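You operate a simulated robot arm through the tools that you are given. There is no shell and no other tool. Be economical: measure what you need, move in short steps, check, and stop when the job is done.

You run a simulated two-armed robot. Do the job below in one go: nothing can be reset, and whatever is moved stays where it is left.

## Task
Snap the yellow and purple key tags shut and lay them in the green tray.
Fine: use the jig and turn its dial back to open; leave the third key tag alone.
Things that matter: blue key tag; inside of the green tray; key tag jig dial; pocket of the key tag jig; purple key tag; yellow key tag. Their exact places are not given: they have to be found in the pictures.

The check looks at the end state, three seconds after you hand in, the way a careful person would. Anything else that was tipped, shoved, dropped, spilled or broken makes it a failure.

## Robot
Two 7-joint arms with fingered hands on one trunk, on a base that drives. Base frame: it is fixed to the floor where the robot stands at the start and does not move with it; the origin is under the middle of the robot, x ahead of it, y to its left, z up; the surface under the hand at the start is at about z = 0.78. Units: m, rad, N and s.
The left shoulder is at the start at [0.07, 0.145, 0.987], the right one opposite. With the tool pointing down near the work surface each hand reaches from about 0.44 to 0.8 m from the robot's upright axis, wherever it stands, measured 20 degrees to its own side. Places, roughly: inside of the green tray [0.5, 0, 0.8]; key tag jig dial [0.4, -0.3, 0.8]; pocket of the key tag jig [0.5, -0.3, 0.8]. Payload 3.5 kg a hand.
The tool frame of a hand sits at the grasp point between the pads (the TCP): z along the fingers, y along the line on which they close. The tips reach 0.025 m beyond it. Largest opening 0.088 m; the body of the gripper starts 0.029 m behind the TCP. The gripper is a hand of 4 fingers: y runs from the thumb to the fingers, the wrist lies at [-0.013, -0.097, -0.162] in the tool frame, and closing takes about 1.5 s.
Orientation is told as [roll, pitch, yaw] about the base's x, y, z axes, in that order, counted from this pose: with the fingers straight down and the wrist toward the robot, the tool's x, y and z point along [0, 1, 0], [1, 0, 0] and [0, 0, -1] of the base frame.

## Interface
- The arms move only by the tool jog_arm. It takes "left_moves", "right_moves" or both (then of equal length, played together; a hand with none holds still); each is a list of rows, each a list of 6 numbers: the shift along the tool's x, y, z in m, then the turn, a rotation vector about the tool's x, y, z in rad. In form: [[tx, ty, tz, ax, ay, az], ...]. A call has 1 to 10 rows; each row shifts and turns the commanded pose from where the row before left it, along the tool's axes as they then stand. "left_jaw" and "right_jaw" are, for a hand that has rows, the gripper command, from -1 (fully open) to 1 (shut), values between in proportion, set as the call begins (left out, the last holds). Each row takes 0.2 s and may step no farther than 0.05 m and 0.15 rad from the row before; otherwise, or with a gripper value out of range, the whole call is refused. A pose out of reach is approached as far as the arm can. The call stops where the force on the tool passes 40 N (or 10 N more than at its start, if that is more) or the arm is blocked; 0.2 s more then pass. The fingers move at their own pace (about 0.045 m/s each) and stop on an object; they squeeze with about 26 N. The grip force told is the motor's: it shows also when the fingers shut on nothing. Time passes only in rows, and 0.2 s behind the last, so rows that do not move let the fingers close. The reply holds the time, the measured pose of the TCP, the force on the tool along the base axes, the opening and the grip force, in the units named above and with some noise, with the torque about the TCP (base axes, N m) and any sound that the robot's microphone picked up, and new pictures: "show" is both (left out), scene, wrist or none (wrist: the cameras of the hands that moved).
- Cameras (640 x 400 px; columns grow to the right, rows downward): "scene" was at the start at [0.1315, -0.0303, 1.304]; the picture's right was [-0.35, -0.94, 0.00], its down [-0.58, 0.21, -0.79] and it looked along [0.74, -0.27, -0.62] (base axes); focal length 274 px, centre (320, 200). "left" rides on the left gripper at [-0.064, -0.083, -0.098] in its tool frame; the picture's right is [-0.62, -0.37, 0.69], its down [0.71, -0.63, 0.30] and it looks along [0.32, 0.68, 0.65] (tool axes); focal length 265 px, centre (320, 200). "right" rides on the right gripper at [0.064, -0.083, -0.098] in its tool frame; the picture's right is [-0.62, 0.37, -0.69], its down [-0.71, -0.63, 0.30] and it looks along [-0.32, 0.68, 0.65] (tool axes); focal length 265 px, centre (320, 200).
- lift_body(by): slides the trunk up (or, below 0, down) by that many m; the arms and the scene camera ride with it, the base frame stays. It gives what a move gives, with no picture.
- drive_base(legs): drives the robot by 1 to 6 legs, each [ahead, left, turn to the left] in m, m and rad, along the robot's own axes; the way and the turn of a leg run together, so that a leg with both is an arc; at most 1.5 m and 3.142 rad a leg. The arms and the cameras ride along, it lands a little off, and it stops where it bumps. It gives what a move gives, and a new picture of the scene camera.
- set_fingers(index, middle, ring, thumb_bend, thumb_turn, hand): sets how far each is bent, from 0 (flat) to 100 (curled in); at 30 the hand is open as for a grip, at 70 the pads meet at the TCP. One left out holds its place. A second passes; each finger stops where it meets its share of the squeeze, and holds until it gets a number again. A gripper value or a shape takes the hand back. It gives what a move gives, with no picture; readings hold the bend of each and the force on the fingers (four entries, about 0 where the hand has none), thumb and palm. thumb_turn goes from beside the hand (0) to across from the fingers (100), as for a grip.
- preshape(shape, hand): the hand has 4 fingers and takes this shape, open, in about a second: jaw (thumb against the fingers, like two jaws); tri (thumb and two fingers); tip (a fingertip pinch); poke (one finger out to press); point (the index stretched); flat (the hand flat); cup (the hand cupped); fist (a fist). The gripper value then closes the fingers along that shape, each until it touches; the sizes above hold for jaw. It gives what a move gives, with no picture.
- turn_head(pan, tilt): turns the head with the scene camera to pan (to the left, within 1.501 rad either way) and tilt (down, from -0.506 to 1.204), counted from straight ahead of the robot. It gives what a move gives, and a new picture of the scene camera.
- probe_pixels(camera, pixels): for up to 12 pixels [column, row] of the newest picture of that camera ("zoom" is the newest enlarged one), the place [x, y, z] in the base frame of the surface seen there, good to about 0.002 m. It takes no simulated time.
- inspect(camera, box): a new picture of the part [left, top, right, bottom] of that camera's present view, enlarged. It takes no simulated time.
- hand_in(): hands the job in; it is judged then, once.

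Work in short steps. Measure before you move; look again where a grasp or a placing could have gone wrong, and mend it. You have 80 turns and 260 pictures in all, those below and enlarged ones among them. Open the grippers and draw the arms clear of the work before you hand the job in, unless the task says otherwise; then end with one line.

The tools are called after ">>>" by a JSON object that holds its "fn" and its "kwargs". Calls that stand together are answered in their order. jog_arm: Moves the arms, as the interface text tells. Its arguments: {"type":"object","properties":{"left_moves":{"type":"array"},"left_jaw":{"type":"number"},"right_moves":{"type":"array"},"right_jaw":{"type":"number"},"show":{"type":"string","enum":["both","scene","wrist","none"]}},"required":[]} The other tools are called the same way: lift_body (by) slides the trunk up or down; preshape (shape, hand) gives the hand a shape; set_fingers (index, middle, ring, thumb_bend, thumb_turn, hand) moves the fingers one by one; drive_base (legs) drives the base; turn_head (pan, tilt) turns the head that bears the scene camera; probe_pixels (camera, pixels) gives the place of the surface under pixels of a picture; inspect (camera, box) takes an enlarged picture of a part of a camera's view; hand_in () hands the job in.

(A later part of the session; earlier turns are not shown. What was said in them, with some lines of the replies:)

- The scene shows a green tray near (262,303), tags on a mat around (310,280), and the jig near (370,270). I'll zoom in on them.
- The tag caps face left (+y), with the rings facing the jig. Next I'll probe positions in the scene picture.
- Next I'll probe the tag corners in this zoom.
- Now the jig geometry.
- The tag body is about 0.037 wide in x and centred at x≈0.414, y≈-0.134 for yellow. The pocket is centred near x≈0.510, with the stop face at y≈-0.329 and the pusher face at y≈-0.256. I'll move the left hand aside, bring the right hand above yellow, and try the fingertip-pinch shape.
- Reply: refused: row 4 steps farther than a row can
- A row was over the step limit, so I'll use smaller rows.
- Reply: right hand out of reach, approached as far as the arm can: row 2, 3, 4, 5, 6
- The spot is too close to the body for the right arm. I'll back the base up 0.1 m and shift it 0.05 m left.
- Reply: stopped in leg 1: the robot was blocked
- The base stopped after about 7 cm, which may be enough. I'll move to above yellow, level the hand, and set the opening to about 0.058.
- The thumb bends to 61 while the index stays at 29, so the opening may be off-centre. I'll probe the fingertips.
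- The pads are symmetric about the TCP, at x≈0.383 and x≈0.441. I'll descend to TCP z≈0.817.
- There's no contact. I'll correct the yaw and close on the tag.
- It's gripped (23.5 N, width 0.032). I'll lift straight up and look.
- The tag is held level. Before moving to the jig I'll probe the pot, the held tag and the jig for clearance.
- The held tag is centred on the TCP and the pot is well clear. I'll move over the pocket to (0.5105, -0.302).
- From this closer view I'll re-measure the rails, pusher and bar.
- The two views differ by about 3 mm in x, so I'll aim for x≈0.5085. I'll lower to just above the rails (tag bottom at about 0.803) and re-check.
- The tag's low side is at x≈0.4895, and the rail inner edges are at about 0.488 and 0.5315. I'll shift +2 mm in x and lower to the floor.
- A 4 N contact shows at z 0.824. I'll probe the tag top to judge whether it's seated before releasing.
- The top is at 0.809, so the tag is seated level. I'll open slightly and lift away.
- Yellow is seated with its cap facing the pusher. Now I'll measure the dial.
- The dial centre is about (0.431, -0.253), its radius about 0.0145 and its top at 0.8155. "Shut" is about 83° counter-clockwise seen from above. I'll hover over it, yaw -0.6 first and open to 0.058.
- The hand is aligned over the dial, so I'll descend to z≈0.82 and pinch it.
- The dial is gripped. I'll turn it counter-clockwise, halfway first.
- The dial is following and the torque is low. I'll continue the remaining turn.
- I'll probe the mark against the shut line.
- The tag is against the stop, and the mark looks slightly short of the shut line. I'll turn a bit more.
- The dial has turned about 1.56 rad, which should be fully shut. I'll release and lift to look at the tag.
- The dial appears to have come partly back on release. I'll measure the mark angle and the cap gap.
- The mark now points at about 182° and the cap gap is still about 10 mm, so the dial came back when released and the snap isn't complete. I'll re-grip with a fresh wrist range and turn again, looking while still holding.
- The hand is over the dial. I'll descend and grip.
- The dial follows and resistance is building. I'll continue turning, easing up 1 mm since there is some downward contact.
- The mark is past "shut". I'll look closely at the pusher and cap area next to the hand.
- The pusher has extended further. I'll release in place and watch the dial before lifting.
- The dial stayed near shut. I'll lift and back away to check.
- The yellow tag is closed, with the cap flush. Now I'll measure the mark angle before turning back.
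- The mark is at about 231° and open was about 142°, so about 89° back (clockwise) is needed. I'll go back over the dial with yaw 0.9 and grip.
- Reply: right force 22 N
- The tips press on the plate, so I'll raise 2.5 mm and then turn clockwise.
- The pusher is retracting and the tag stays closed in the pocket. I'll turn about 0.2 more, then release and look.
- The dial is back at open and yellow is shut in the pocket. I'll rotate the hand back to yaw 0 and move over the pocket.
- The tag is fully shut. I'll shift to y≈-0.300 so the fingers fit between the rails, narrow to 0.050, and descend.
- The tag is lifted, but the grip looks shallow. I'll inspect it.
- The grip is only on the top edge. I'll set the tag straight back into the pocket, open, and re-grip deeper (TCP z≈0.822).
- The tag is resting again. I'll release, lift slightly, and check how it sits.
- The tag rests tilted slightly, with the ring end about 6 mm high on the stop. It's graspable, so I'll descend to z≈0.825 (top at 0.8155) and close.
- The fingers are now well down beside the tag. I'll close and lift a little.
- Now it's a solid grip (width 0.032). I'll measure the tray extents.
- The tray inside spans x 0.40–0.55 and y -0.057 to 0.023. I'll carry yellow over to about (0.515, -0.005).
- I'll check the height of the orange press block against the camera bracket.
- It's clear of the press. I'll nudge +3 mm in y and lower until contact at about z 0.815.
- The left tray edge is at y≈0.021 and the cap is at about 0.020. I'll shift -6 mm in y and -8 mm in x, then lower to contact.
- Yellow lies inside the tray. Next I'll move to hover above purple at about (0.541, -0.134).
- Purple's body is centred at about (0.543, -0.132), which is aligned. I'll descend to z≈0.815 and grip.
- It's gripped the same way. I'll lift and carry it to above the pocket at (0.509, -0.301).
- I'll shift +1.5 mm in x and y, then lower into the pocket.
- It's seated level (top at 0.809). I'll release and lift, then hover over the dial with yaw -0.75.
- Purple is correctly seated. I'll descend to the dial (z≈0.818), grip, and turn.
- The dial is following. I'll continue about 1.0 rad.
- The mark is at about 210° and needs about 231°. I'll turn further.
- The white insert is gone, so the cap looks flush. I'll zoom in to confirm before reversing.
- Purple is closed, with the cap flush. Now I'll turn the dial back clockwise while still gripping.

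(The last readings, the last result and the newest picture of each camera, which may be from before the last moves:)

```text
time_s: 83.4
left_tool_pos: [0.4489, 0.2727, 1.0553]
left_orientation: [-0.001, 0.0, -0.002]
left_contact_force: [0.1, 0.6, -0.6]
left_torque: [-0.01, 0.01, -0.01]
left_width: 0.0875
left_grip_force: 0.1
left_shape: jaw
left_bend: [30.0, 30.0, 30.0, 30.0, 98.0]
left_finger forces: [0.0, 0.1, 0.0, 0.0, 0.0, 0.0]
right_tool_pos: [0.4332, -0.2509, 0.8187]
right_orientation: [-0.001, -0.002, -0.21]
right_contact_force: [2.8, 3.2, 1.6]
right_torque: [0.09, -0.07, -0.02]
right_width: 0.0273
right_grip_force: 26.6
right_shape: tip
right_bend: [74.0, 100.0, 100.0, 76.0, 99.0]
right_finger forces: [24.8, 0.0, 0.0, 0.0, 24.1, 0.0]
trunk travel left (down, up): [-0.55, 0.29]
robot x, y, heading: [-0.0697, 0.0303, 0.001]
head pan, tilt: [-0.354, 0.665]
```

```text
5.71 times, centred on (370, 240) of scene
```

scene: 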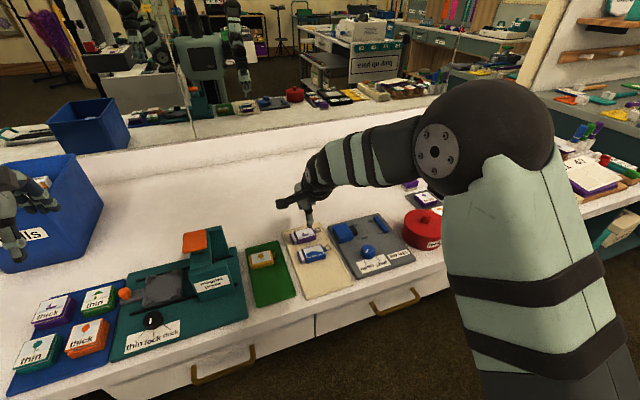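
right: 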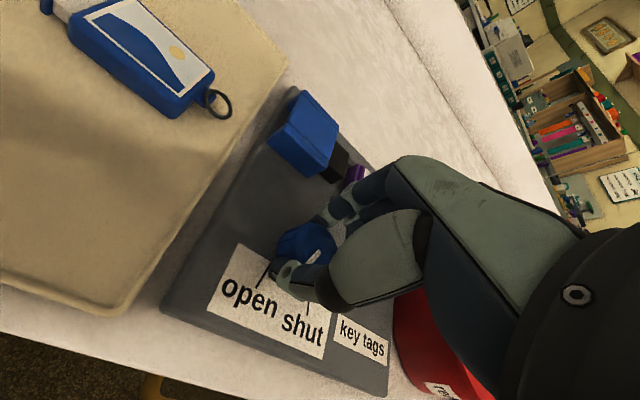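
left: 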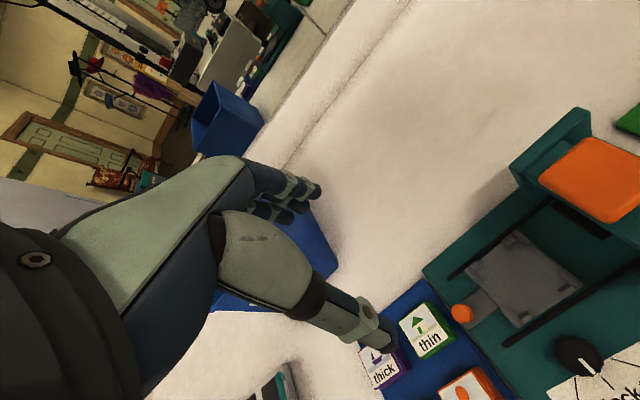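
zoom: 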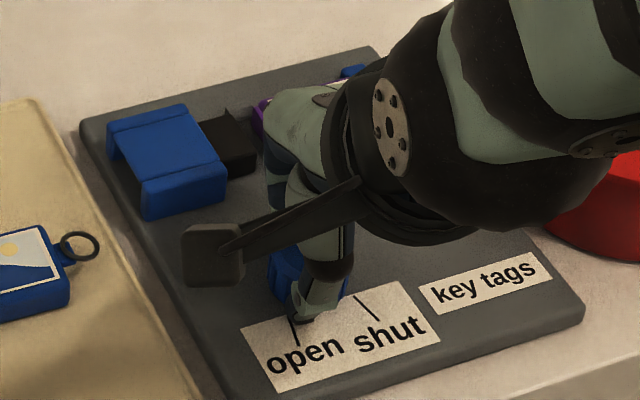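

By hand angle the mark is at about 139°, which is open. I'll turn slightly more, release, lift and check.

>>> {"fn": "jog_arm", "kwargs": {"right_moves": [[0, 0, 0, 0, 0, 0.05], [0, 0, 0, 0, 0, 0]], "show": "none"}}

>>> {"fn": "jog_arm", "kwargs": {"right_moves": [[0, 0, 0, 0, 0, 0], [0, 0, 0, 0, 0, 0], [0, 0, 0, 0, 0, 0], [0, 0, -0.03, 0, 0, 0], [0, 0, -0.04, 0, 0, 0], [-0.03, 0, -0.03, 0, 0, -0.13], [-0.04, 0, 0, 0, 0, -0.13], [0, 0, 0, 0, 0, 0]], "right_jaw": -0.25, "show": "wrist"}}

>>> {"fn": "inspect", "kwargs": {"camera": "scene", "box": [335, 205, 405, 275]}}

>>> {"fn": "inspect", "kwargs": {"camera": "right", "box": [100, 60, 360, 330]}}

```text
time_s: 84.0
left_tool_pos: [0.4483, 0.2736, 1.0559]
left_orientation: [-0.001, -0.002, -0.001]
left_contact_force: [0.1, 0.1, 0.0]
left_torque: [-0.02, -0.02, 0.0]
left_width: 0.0877
left_grip_force: 0.0
left_shape: jaw
left_bend: [30.0, 30.0, 30.0, 30.0, 98.0]
left_finger forces: [0.0, 0.0, 0.0, 0.0, 0.0, 0.0]
right_tool_pos: [0.4335, -0.2509, 0.8179]
right_orientation: [-0.001, -0.001, -0.258]
right_contact_force: [2.4, 2.0, 3.6]
right_torque: [0.08, -0.11, -0.01]
right_width: 0.0272
right_grip_force: 26.1
right_shape: tip
right_bend: [74.0, 100.0, 100.0, 76.0, 99.0]
right_finger forces: [25.9, 0.1, 0.0, 0.0, 23.2, 0.0]
trunk travel left (down, up): [-0.55, 0.29]
robot x, y, heading: [-0.0664, 0.0322, -0.002]
head pan, tilt: [-0.354, 0.665]
```

```text
time_s: 85.8
left_tool_pos: [0.4491, 0.2733, 1.0547]
left_orientation: [-0.001, 0.0, -0.002]
left_contact_force: [-0.3, 0.3, 0.0]
left_torque: [-0.03, 0.04, -0.01]
left_width: 0.0878
left_grip_force: 0.0
left_shape: jaw
left_bend: [30.0, 30.0, 30.0, 30.0, 98.0]
left_finger forces: [0.0, 0.0, 0.0, 0.0, 0.0, 0.1]
right_tool_pos: [0.4196, -0.3198, 0.9176]
right_orientation: [-0.002, 0.0, 0.003]
right_contact_force: [-0.5, 0.1, -0.4]
right_torque: [-0.04, 0.04, 0.0]
right_width: 0.0549
right_grip_force: 0.1
right_shape: tip
right_bend: [30.0, 98.0, 99.0, 63.0, 100.0]
right_finger forces: [0.1, 0.1, 0.1, 0.0, 0.0, 0.1]
trunk travel left (down, up): [-0.55, 0.29]
robot x, y, heading: [-0.0655, 0.0332, -0.004]
head pan, tilt: [-0.354, 0.665]
```

right: 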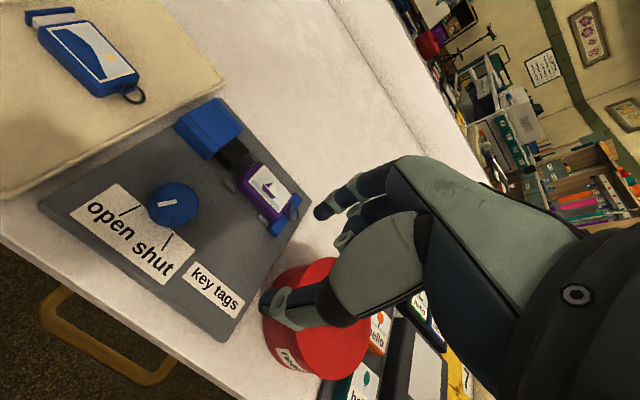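

```text
5.71 times, centred on (370, 240) of scene
```

zoom: 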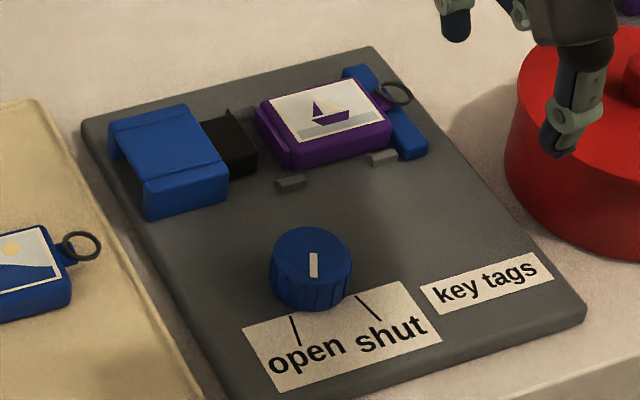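

```text
1.48 times, centred on (230, 195) of right
```

zoom: 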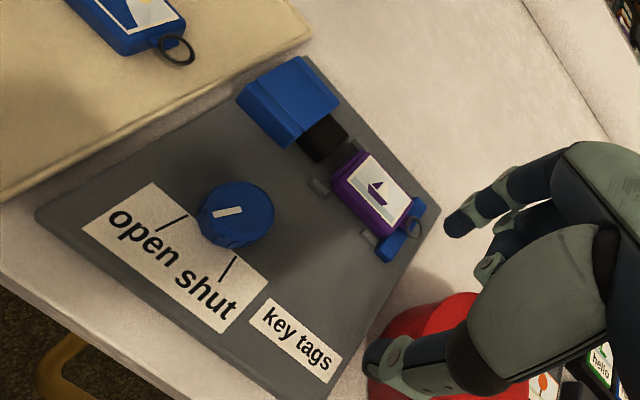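

Purple is closed, but the mark sits at about 162°, some 22° short of open. I'll re-grip the dial and turn clockwise about 0.42 more.

>>> {"fn": "jog_arm", "kwargs": {"right_moves": [[0.034, 0.0063, 0, 0, 0, 0], [0.034, 0.0063, 0, 0, 0, 0], [0, 0, 0.03, 0, 0, 0], [0, 0, 0.03, 0, 0, 0], [0, 0, 0.025, 0, 0, 0], [0, 0, 0.0145, 0, 0, 0], [0, 0, 0, 0, 0, 0]], "show": "none"}}

>>> {"fn": "jog_arm", "kwargs": {"right_moves": [[0, 0, 0, 0, 0, 0], [0, 0, 0, 0, 0, 0], [0, 0, 0, 0, 0, 0], [0, 0, 0, 0, 0, 0], [0, 0, 0, 0, 0, 0], [0, 0, 0, 0, 0, 0], [0, 0, 0, 0, 0, 0]], "right_jaw": 0.9, "show": "none"}}

>>> {"fn": "jog_arm", "kwargs": {"right_moves": [[0, 0, 0, 0, 0, 0.1], [0, 0, 0, 0, 0, 0.1], [0, 0, 0, 0, 0, 0.1], [0, 0, 0, 0, 0, 0.1], [0, 0, 0, 0, 0, 0.04], [0, 0, 0, 0, 0, 0]], "show": "wrist"}}

>>> {"fn": "inspect", "kwargs": {"camera": "right", "box": [200, 130, 400, 340]}}

```text
time_s: 87.4
left_tool_pos: [0.4492, 0.273, 1.0557]
left_orientation: [0.002, 0.0, -0.003]
left_contact_force: [-0.1, -0.3, 0.5]
left_torque: [0.01, 0.02, 0.01]
left_width: 0.088
left_grip_force: 0.0
left_shape: jaw
left_bend: [30.0, 30.0, 30.0, 30.0, 98.0]
left_finger forces: [0.0, 0.0, 0.0, 0.0, 0.0, 0.0]
right_tool_pos: [0.4318, -0.2529, 0.8182]
right_orientation: [-0.002, -0.002, 0.004]
right_contact_force: [0.3, -0.4, 0.2]
right_torque: [0.0, -0.02, 0.0]
right_width: 0.0546
right_grip_force: 0.0
right_shape: tip
right_bend: [30.0, 98.0, 99.0, 63.0, 100.0]
right_finger forces: [0.0, 0.0, 0.1, 0.0, 0.0, 0.1]
trunk travel left (down, up): [-0.55, 0.29]
robot x, y, heading: [-0.0662, 0.0351, 0.004]
head pan, tilt: [-0.354, 0.665]
```

```text
time_s: 89.0
left_tool_pos: [0.4483, 0.272, 1.0551]
left_orientation: [0.001, 0.001, -0.002]
left_contact_force: [-0.4, -0.5, 0.0]
left_torque: [-0.01, 0.0, 0.01]
left_width: 0.0879
left_grip_force: 0.2
left_shape: jaw
left_bend: [30.0, 30.0, 30.0, 30.0, 98.0]
left_finger forces: [0.0, 0.1, 0.0, 0.1, 0.0, 0.0]
right_tool_pos: [0.4335, -0.2533, 0.8189]
right_orientation: [0.001, -0.002, 0.001]
right_contact_force: [0.6, 0.2, -1.4]
right_torque: [-0.02, 0.0, 0.02]
right_width: 0.0261
right_grip_force: 26.0
right_shape: tip
right_bend: [73.0, 100.0, 100.0, 74.0, 100.0]
right_finger forces: [23.3, 0.1, 0.2, 0.0, 23.4, 0.0]
trunk travel left (down, up): [-0.55, 0.29]
robot x, y, heading: [-0.0716, 0.0357, -0.001]
head pan, tilt: [-0.354, 0.665]
```

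```text
time_s: 90.4
left_tool_pos: [0.4481, 0.2732, 1.0569]
left_orientation: [0.0, 0.0, -0.003]
left_contact_force: [0.2, 0.1, 0.6]
left_torque: [-0.03, -0.03, -0.02]
left_width: 0.0877
left_grip_force: 0.0
left_shape: jaw
left_bend: [30.0, 30.0, 30.0, 30.0, 98.0]
left_finger forces: [0.0, 0.0, 0.0, 0.0, 0.0, 0.1]
right_tool_pos: [0.4329, -0.2519, 0.8191]
right_orientation: [0.001, -0.004, -0.438]
right_contact_force: [0.5, 0.1, 2.9]
right_torque: [-0.03, -0.04, 0.02]
right_width: 0.026
right_grip_force: 25.6
right_shape: tip
right_bend: [73.0, 100.0, 100.0, 74.0, 100.0]
right_finger forces: [27.0, 0.0, 0.1, 0.0, 24.3, 0.1]
trunk travel left (down, up): [-0.55, 0.29]
robot x, y, heading: [-0.0667, 0.0354, -0.003]
head pan, tilt: [-0.354, 0.665]
```

right: 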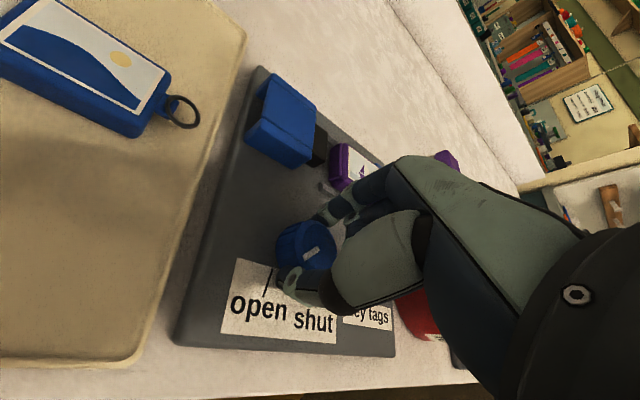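

```text
1.90 times, centred on (300, 235) of right
```

zoom: 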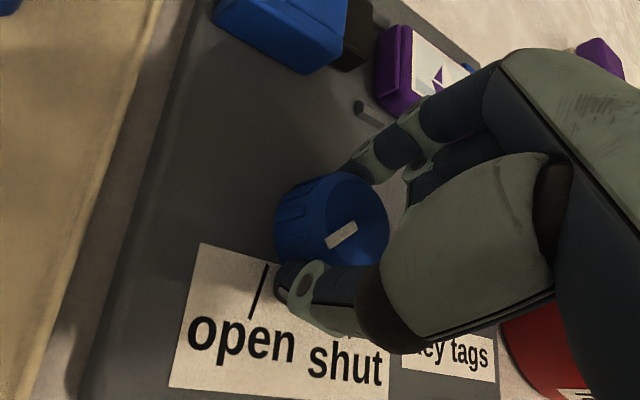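

Mark direction now looks right. I'll release, lift, clear to the side over the pocket, and check the dial.

>>> {"fn": "jog_arm", "kwargs": {"right_moves": [[0, 0, 0, 0, 0, 0], [0, 0, 0, 0, 0, 0], [0, 0, 0, 0, 0, 0], [0, 0, -0.03, 0, 0, 0], [0, 0, -0.03, 0, 0, 0], [-0.03, 0, -0.03, 0, 0, -0.145], [-0.04, 0, 0, 0, 0, -0.145], [0, 0, 0, 0, 0, -0.148], [0, 0, 0, 0, 0, 0]], "right_jaw": -0.25, "show": "none"}}

>>> {"fn": "inspect", "kwargs": {"camera": "scene", "box": [335, 205, 405, 275]}}

```text
time_s: 92.4
left_tool_pos: [0.4492, 0.2718, 1.0576]
left_orientation: [0.001, 0.0, -0.002]
left_contact_force: [0.3, -0.1, 0.4]
left_torque: [0.01, 0.01, 0.02]
left_width: 0.0878
left_grip_force: 0.1
left_shape: jaw
left_bend: [30.0, 30.0, 30.0, 30.0, 98.0]
left_finger forces: [0.0, 0.1, 0.0, 0.0, 0.1, 0.1]
right_tool_pos: [0.409, -0.3187, 0.9078]
right_orientation: [0.0, -0.002, 0.001]
right_contact_force: [0.3, 0.6, 0.4]
right_torque: [-0.03, -0.02, 0.05]
right_width: 0.0546
right_grip_force: 0.1
right_shape: tip
right_bend: [30.0, 98.0, 99.0, 63.0, 100.0]
right_finger forces: [0.0, 0.0, 0.0, 0.0, 0.0, 0.0]
trunk travel left (down, up): [-0.55, 0.29]
robot x, y, heading: [-0.0694, 0.0356, -0.002]
head pan, tilt: [-0.354, 0.665]
```

```text
5.71 times, centred on (370, 240) of scene
```

zoom: 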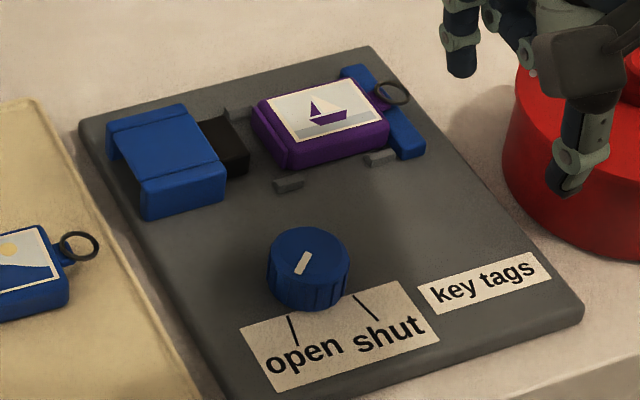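

The dial is back at open. I'll go over the pocket and descend to grip purple at z≈0.822.

>>> {"fn": "jog_arm", "kwargs": {"right_moves": [[0.006, 0.0335, 0, 0, 0, 0], [0.006, 0.0335, 0, 0, 0, 0], [0.006, 0.033, 0, 0, 0, 0], [0, 0, 0.03, 0, 0, 0], [0, 0, 0.03, 0, 0, 0], [0, 0, 0.02, 0, 0, 0], [0, 0, 0.005, 0, 0, 0], [0, 0, 0, 0, 0, 0]], "show": "wrist"}}

>>> {"fn": "inspect", "kwargs": {"camera": "scene", "box": [345, 195, 395, 240]}}

```text
time_s: 94.2
left_tool_pos: [0.4486, 0.2721, 1.0556]
left_orientation: [0.001, 0.002, -0.002]
left_contact_force: [0.1, -0.2, 0.2]
left_torque: [0.0, -0.04, 0.0]
left_width: 0.0878
left_grip_force: 0.2
left_shape: jaw
left_bend: [30.0, 30.0, 30.0, 30.0, 98.0]
left_finger forces: [0.0, 0.0, 0.0, 0.0, 0.0, 0.1]
right_tool_pos: [0.5085, -0.3019, 0.8231]
right_orientation: [0.0, 0.0, -0.001]
right_contact_force: [-0.1, -1.7, -0.7]
right_torque: [-0.01, 0.02, -0.01]
right_width: 0.055
right_grip_force: 0.1
right_shape: tip
right_bend: [30.0, 98.0, 99.0, 63.0, 100.0]
right_finger forces: [0.1, 0.0, 0.0, 0.0, 0.0, 0.0]
trunk travel left (down, up): [-0.55, 0.29]
robot x, y, heading: [-0.0664, 0.0349, -0.003]
head pan, tilt: [-0.354, 0.665]
```

right: 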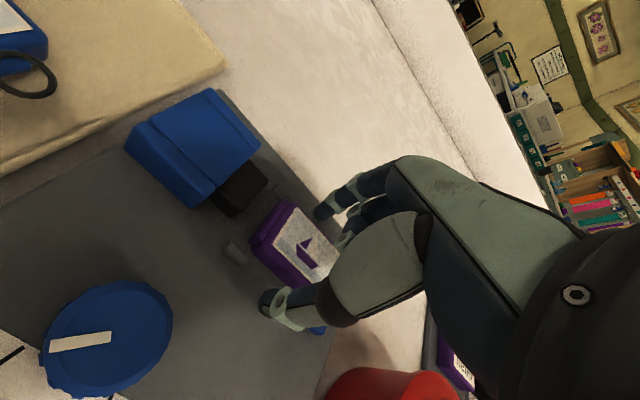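

```text
8.89 times, centred on (370, 218) of scene
```

zoom: 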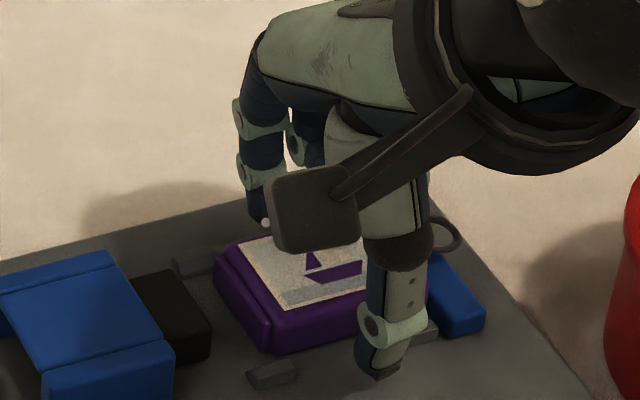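

The fingers straddle the tag. I'll lower 1 mm, close, and check the width before lifting.

>>> {"fn": "jog_arm", "kwargs": {"right_moves": [[0, 0, 0.001, 0, 0, 0], [0, 0, 0, 0, 0, 0], [0, 0, 0, 0, 0, 0], [0, 0, 0, 0, 0, 0], [0, 0, 0, 0, 0, 0], [0, 0, 0, 0, 0, 0]], "right_jaw": 0.5, "show": "none"}}

```text
time_s: 95.6
left_tool_pos: [0.4479, 0.2721, 1.056]
left_orientation: [0.0, -0.001, -0.001]
left_contact_force: [0.4, -0.2, -1.0]
left_torque: [0.01, -0.01, -0.03]
left_width: 0.088
left_grip_force: 0.1
left_shape: jaw
left_bend: [30.0, 30.0, 30.0, 30.0, 98.0]
left_finger forces: [0.1, 0.1, 0.0, 0.1, 0.0, 0.0]
right_tool_pos: [0.5088, -0.3018, 0.8219]
right_orientation: [0.0, -0.001, 0.0]
right_contact_force: [1.4, -0.6, -0.1]
right_torque: [0.0, 0.0, 0.0]
right_width: 0.0322
right_grip_force: 25.6
right_shape: tip
right_bend: [74.0, 100.0, 100.0, 73.0, 100.0]
right_finger forces: [23.6, 0.0, 0.1, 0.0, 23.5, 0.1]
trunk travel left (down, up): [-0.55, 0.29]
robot x, y, heading: [-0.0638, 0.0344, -0.001]
head pan, tilt: [-0.354, 0.665]
```

A solid grip (0.032). I'll lift and carry it to the near half of the tray, at about (0.437, -0.010).

>>> {"fn": "jog_arm", "kwargs": {"right_moves": [[0, 0, -0.02, 0, 0, 0], [0, 0, -0.03, 0, 0, 0], [0, 0, -0.03, 0, 0, 0], [0.0417, -0.0103, 0, 0, 0, 0], [0.0417, -0.0103, 0, 0, 0, 0], [0.0417, -0.0103, 0, 0, 0, 0], [0.0417, -0.0103, 0, 0, 0, 0], [0.0417, -0.0103, 0, 0, 0, 0], [0.0417, -0.0103, 0, 0, 0, 0], [0.0417, -0.0103, 0, 0, 0, 0]], "show": "none"}}

>>> {"fn": "jog_arm", "kwargs": {"right_moves": [[0, 0, 0.025, 0, 0, 0], [0, 0, 0.025, 0, 0, 0], [0, 0, 0, 0, 0, 0]], "show": "both"}}

>>> {"fn": "inspect", "kwargs": {"camera": "right", "box": [160, 120, 380, 340]}}

```text
time_s: 97.8
left_tool_pos: [0.4475, 0.2737, 1.056]
left_orientation: [0.0, -0.001, -0.002]
left_contact_force: [-0.3, -0.2, -0.7]
left_torque: [0.0, 0.01, -0.02]
left_width: 0.0878
left_grip_force: 0.0
left_shape: jaw
left_bend: [30.0, 30.0, 30.0, 30.0, 98.0]
left_finger forces: [0.0, 0.0, 0.0, 0.0, 0.0, 0.0]
right_tool_pos: [0.4361, -0.0086, 0.8988]
right_orientation: [-0.002, -0.002, 0.0]
right_contact_force: [1.0, 0.2, -0.7]
right_torque: [-0.01, 0.0, 0.0]
right_width: 0.0319
right_grip_force: 25.9
right_shape: tip
right_bend: [74.0, 100.0, 100.0, 73.0, 100.0]
right_finger forces: [23.5, 0.0, 0.0, 0.1, 23.6, 0.1]
trunk travel left (down, up): [-0.55, 0.29]
robot x, y, heading: [-0.0657, 0.0347, 0.0]
head pan, tilt: [-0.354, 0.665]
```

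```text
time_s: 98.6
left_tool_pos: [0.4483, 0.2728, 1.0553]
left_orientation: [-0.001, 0.001, -0.001]
left_contact_force: [-0.4, 0.3, 0.2]
left_torque: [0.02, -0.01, -0.02]
left_width: 0.0878
left_grip_force: 0.1
left_shape: jaw
left_bend: [30.0, 30.0, 30.0, 30.0, 98.0]
left_finger forces: [0.0, 0.0, 0.0, 0.0, 0.0, 0.1]
right_tool_pos: [0.4362, -0.0088, 0.85]
right_orientation: [-0.001, -0.001, -0.001]
right_contact_force: [0.2, 0.6, -0.9]
right_torque: [0.0, 0.02, 0.01]
right_width: 0.0324
right_grip_force: 26.4
right_shape: tip
right_bend: [74.0, 100.0, 100.0, 73.0, 100.0]
right_finger forces: [23.6, 0.0, 0.1, 0.0, 23.5, 0.0]
trunk travel left (down, up): [-0.55, 0.29]
robot x, y, heading: [-0.066, 0.0322, -0.004]
head pan, tilt: [-0.354, 0.665]
```

scene: 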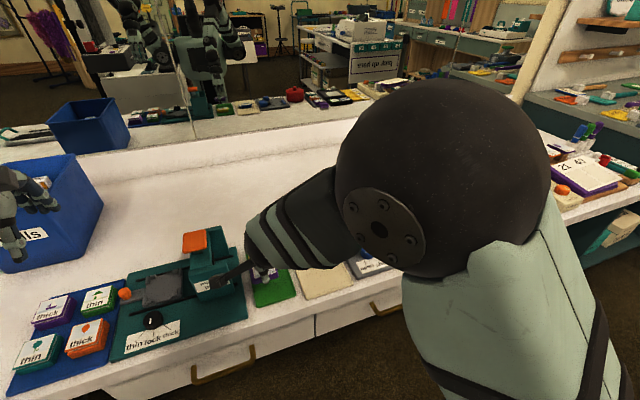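
right: 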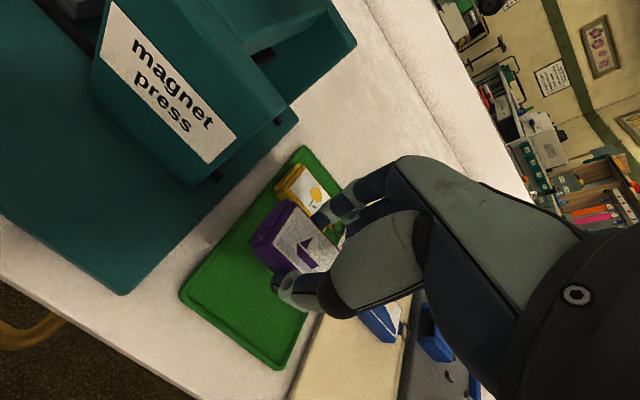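

```text
1.82 times, centred on (270, 230) of right
```

zoom: 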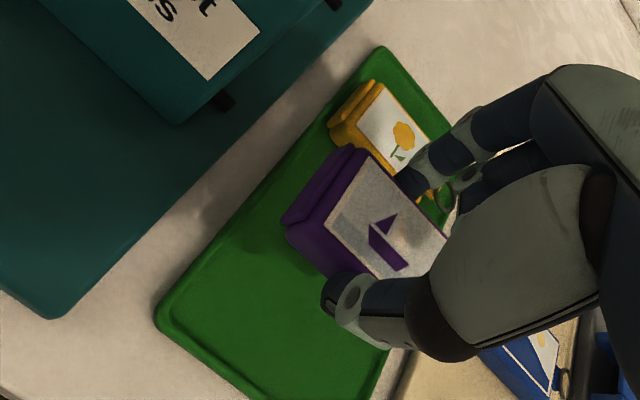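

I'll check the height of the "magnet press" box near the hand and bracket before descending.

>>> {"fn": "probe_pixels", "kwargs": {"camera": "right", "pixels": [[220, 60], [260, 90], [180, 80], [90, 260], [270, 205], [258, 235], [300, 200]]}}

>>> {"fn": "probe_pixels", "kwargs": {"camera": "scene", "pixels": [[219, 281], [235, 272], [230, 262], [205, 262]]}}

```text
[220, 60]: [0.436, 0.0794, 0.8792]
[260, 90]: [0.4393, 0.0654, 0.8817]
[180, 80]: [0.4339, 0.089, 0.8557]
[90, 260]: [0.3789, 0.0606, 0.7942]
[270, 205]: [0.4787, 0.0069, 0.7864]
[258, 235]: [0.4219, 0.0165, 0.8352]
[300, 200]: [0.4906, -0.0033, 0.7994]
```

```text
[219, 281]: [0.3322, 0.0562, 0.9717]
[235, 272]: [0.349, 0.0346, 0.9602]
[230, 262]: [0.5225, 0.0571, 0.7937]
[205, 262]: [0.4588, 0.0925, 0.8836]
```

It's clear. I'll shift -4 mm in y and lower to z≈0.816, then release and lift.

>>> {"fn": "jog_arm", "kwargs": {"right_moves": [[-0.004, 0, 0.015, 0, 0, 0], [0, 0, 0.013, 0, 0, 0], [0, 0, 0.005, 0, 0, 0], [0, 0, 0.002, 0, 0, 0], [0, 0, 0, 0, 0, 0]], "show": "wrist"}}

>>> {"fn": "jog_arm", "kwargs": {"right_moves": [[0, 0, 0, 0, 0, 0], [0, 0, 0, 0, 0, 0], [0, 0, 0, 0, 0, 0], [0, 0, -0.03, 0, 0, 0], [0, 0, -0.04, 0, 0, 0], [0, 0, -0.03, 0, 0, 0]], "right_jaw": -0.3, "show": "wrist"}}

```text
time_s: 99.8
left_tool_pos: [0.4496, 0.2727, 1.0555]
left_orientation: [0.002, -0.001, -0.002]
left_contact_force: [0.1, -0.2, 0.2]
left_torque: [-0.01, 0.02, 0.02]
left_width: 0.0878
left_grip_force: 0.1
left_shape: jaw
left_bend: [30.0, 30.0, 30.0, 30.0, 98.0]
left_finger forces: [0.0, 0.1, 0.0, 0.0, 0.1, 0.1]
right_tool_pos: [0.4375, -0.0116, 0.8161]
right_orientation: [0.001, -0.003, -0.001]
right_contact_force: [0.8, 0.1, -0.6]
right_torque: [0.01, 0.04, 0.02]
right_width: 0.0322
right_grip_force: 26.1
right_shape: tip
right_bend: [74.0, 100.0, 100.0, 73.0, 100.0]
right_finger forces: [23.5, 0.0, 0.1, 0.0, 23.5, 0.0]
trunk travel left (down, up): [-0.55, 0.29]
robot x, y, heading: [-0.0711, 0.0347, -0.001]
head pan, tilt: [-0.354, 0.665]
```

right: 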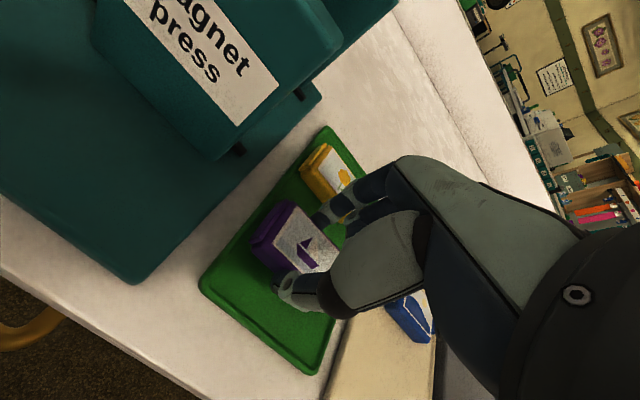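

```text
time_s: 101.2
left_tool_pos: [0.4476, 0.2725, 1.0556]
left_orientation: [0.0, 0.001, -0.002]
left_contact_force: [-0.3, -0.1, -0.6]
left_torque: [-0.03, 0.02, 0.0]
left_width: 0.0878
left_grip_force: 0.0
left_shape: jaw
left_bend: [30.0, 30.0, 30.0, 30.0, 98.0]
left_finger forces: [0.0, 0.1, 0.1, 0.0, 0.0, 0.1]
right_tool_pos: [0.4356, -0.0123, 0.9155]
right_orientation: [0.0, -0.002, 0.002]
right_contact_force: [0.3, -0.6, -0.3]
right_torque: [0.0, -0.03, 0.0]
right_width: 0.057
right_grip_force: 0.1
right_shape: tip
right_bend: [29.0, 98.0, 99.0, 62.0, 100.0]
right_finger forces: [0.0, 0.1, 0.1, 0.0, 0.1, 0.1]
trunk travel left (down, up): [-0.55, 0.29]
robot x, y, heading: [-0.0676, 0.0332, 0.003]
head pan, tilt: [-0.354, 0.665]
5 turns are left
```

right: 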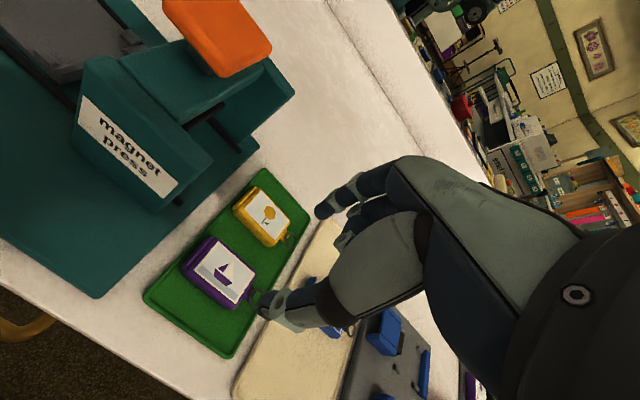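

Both tags lie shut in the tray. I'll draw the right arm up and to the right, clear of the work, and take a final look.

>>> {"fn": "jog_arm", "kwargs": {"right_moves": [[0, 0, -0.04, 0, 0, 0], [-0.03, 0, -0.035, 0, 0, 0], [-0.045, 0, -0.01, 0, 0, 0], [-0.045, 0, -0.01, 0, 0, 0], [-0.045, 0, -0.01, 0, 0, 0], [-0.045, 0, -0.01, 0, 0, 0], [-0.045, 0, -0.01, 0, 0, 0], [-0.045, 0, -0.01, 0, 0, 0], [-0.045, 0, 0, 0, 0, 0], [0, 0, 0, 0, 0, 0]], "right_jaw": -1, "show": "scene"}}

>>> {"fn": "inspect", "kwargs": {"camera": "scene", "box": [220, 200, 420, 325]}}

```text
time_s: 103.4
left_tool_pos: [0.4484, 0.2727, 1.0551]
left_orientation: [0.0, 0.001, -0.002]
left_contact_force: [0.4, 0.8, -0.3]
left_torque: [0.01, 0.01, 0.01]
left_width: 0.0876
left_grip_force: 0.0
left_shape: jaw
left_bend: [30.0, 30.0, 30.0, 30.0, 98.0]
left_finger forces: [0.0, 0.0, 0.0, 0.0, 0.1, 0.0]
right_tool_pos: [0.4348, -0.355, 1.0513]
right_orientation: [-0.001, -0.003, 0.001]
right_contact_force: [0.1, 0.8, 0.4]
right_torque: [0.02, 0.02, 0.03]
right_width: 0.0877
right_grip_force: 0.0
right_shape: tip
right_bend: [30.0, 98.0, 99.0, 30.0, 98.0]
right_finger forces: [0.0, 0.0, 0.1, 0.0, 0.0, 0.0]
trunk travel left (down, up): [-0.55, 0.29]
robot x, y, heading: [-0.0676, 0.0358, -0.004]
head pan, tilt: [-0.354, 0.665]
```

scene: 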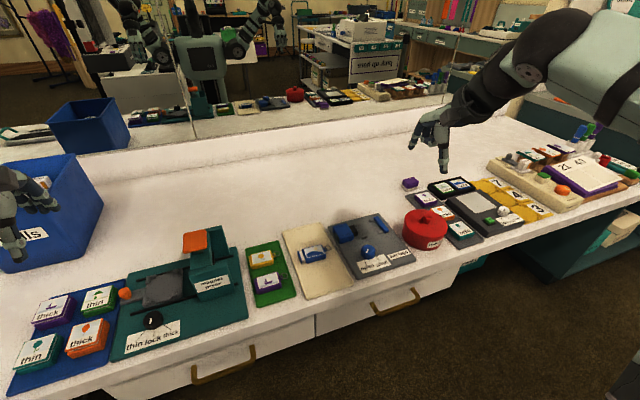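

```text
3.20 times, centred on (320, 262) of scene
4 turns are left
```

zoom: 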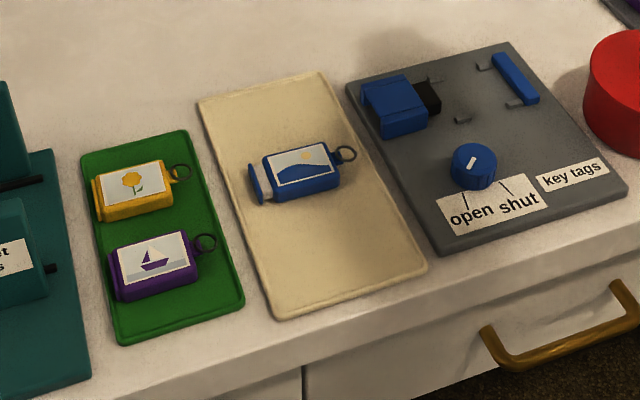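

The picture shows yellow and purple shut in the tray, blue untouched, the dial at open, and both arms clear. I'll hand the job in.

>>> {"fn": "hand_in", "kwargs": {}}

```text
The job is handed in.
```

The yellow and purple key tags are snapped shut and lying in the green tray, the jig dial is back at open, and the blue tag was left alone.
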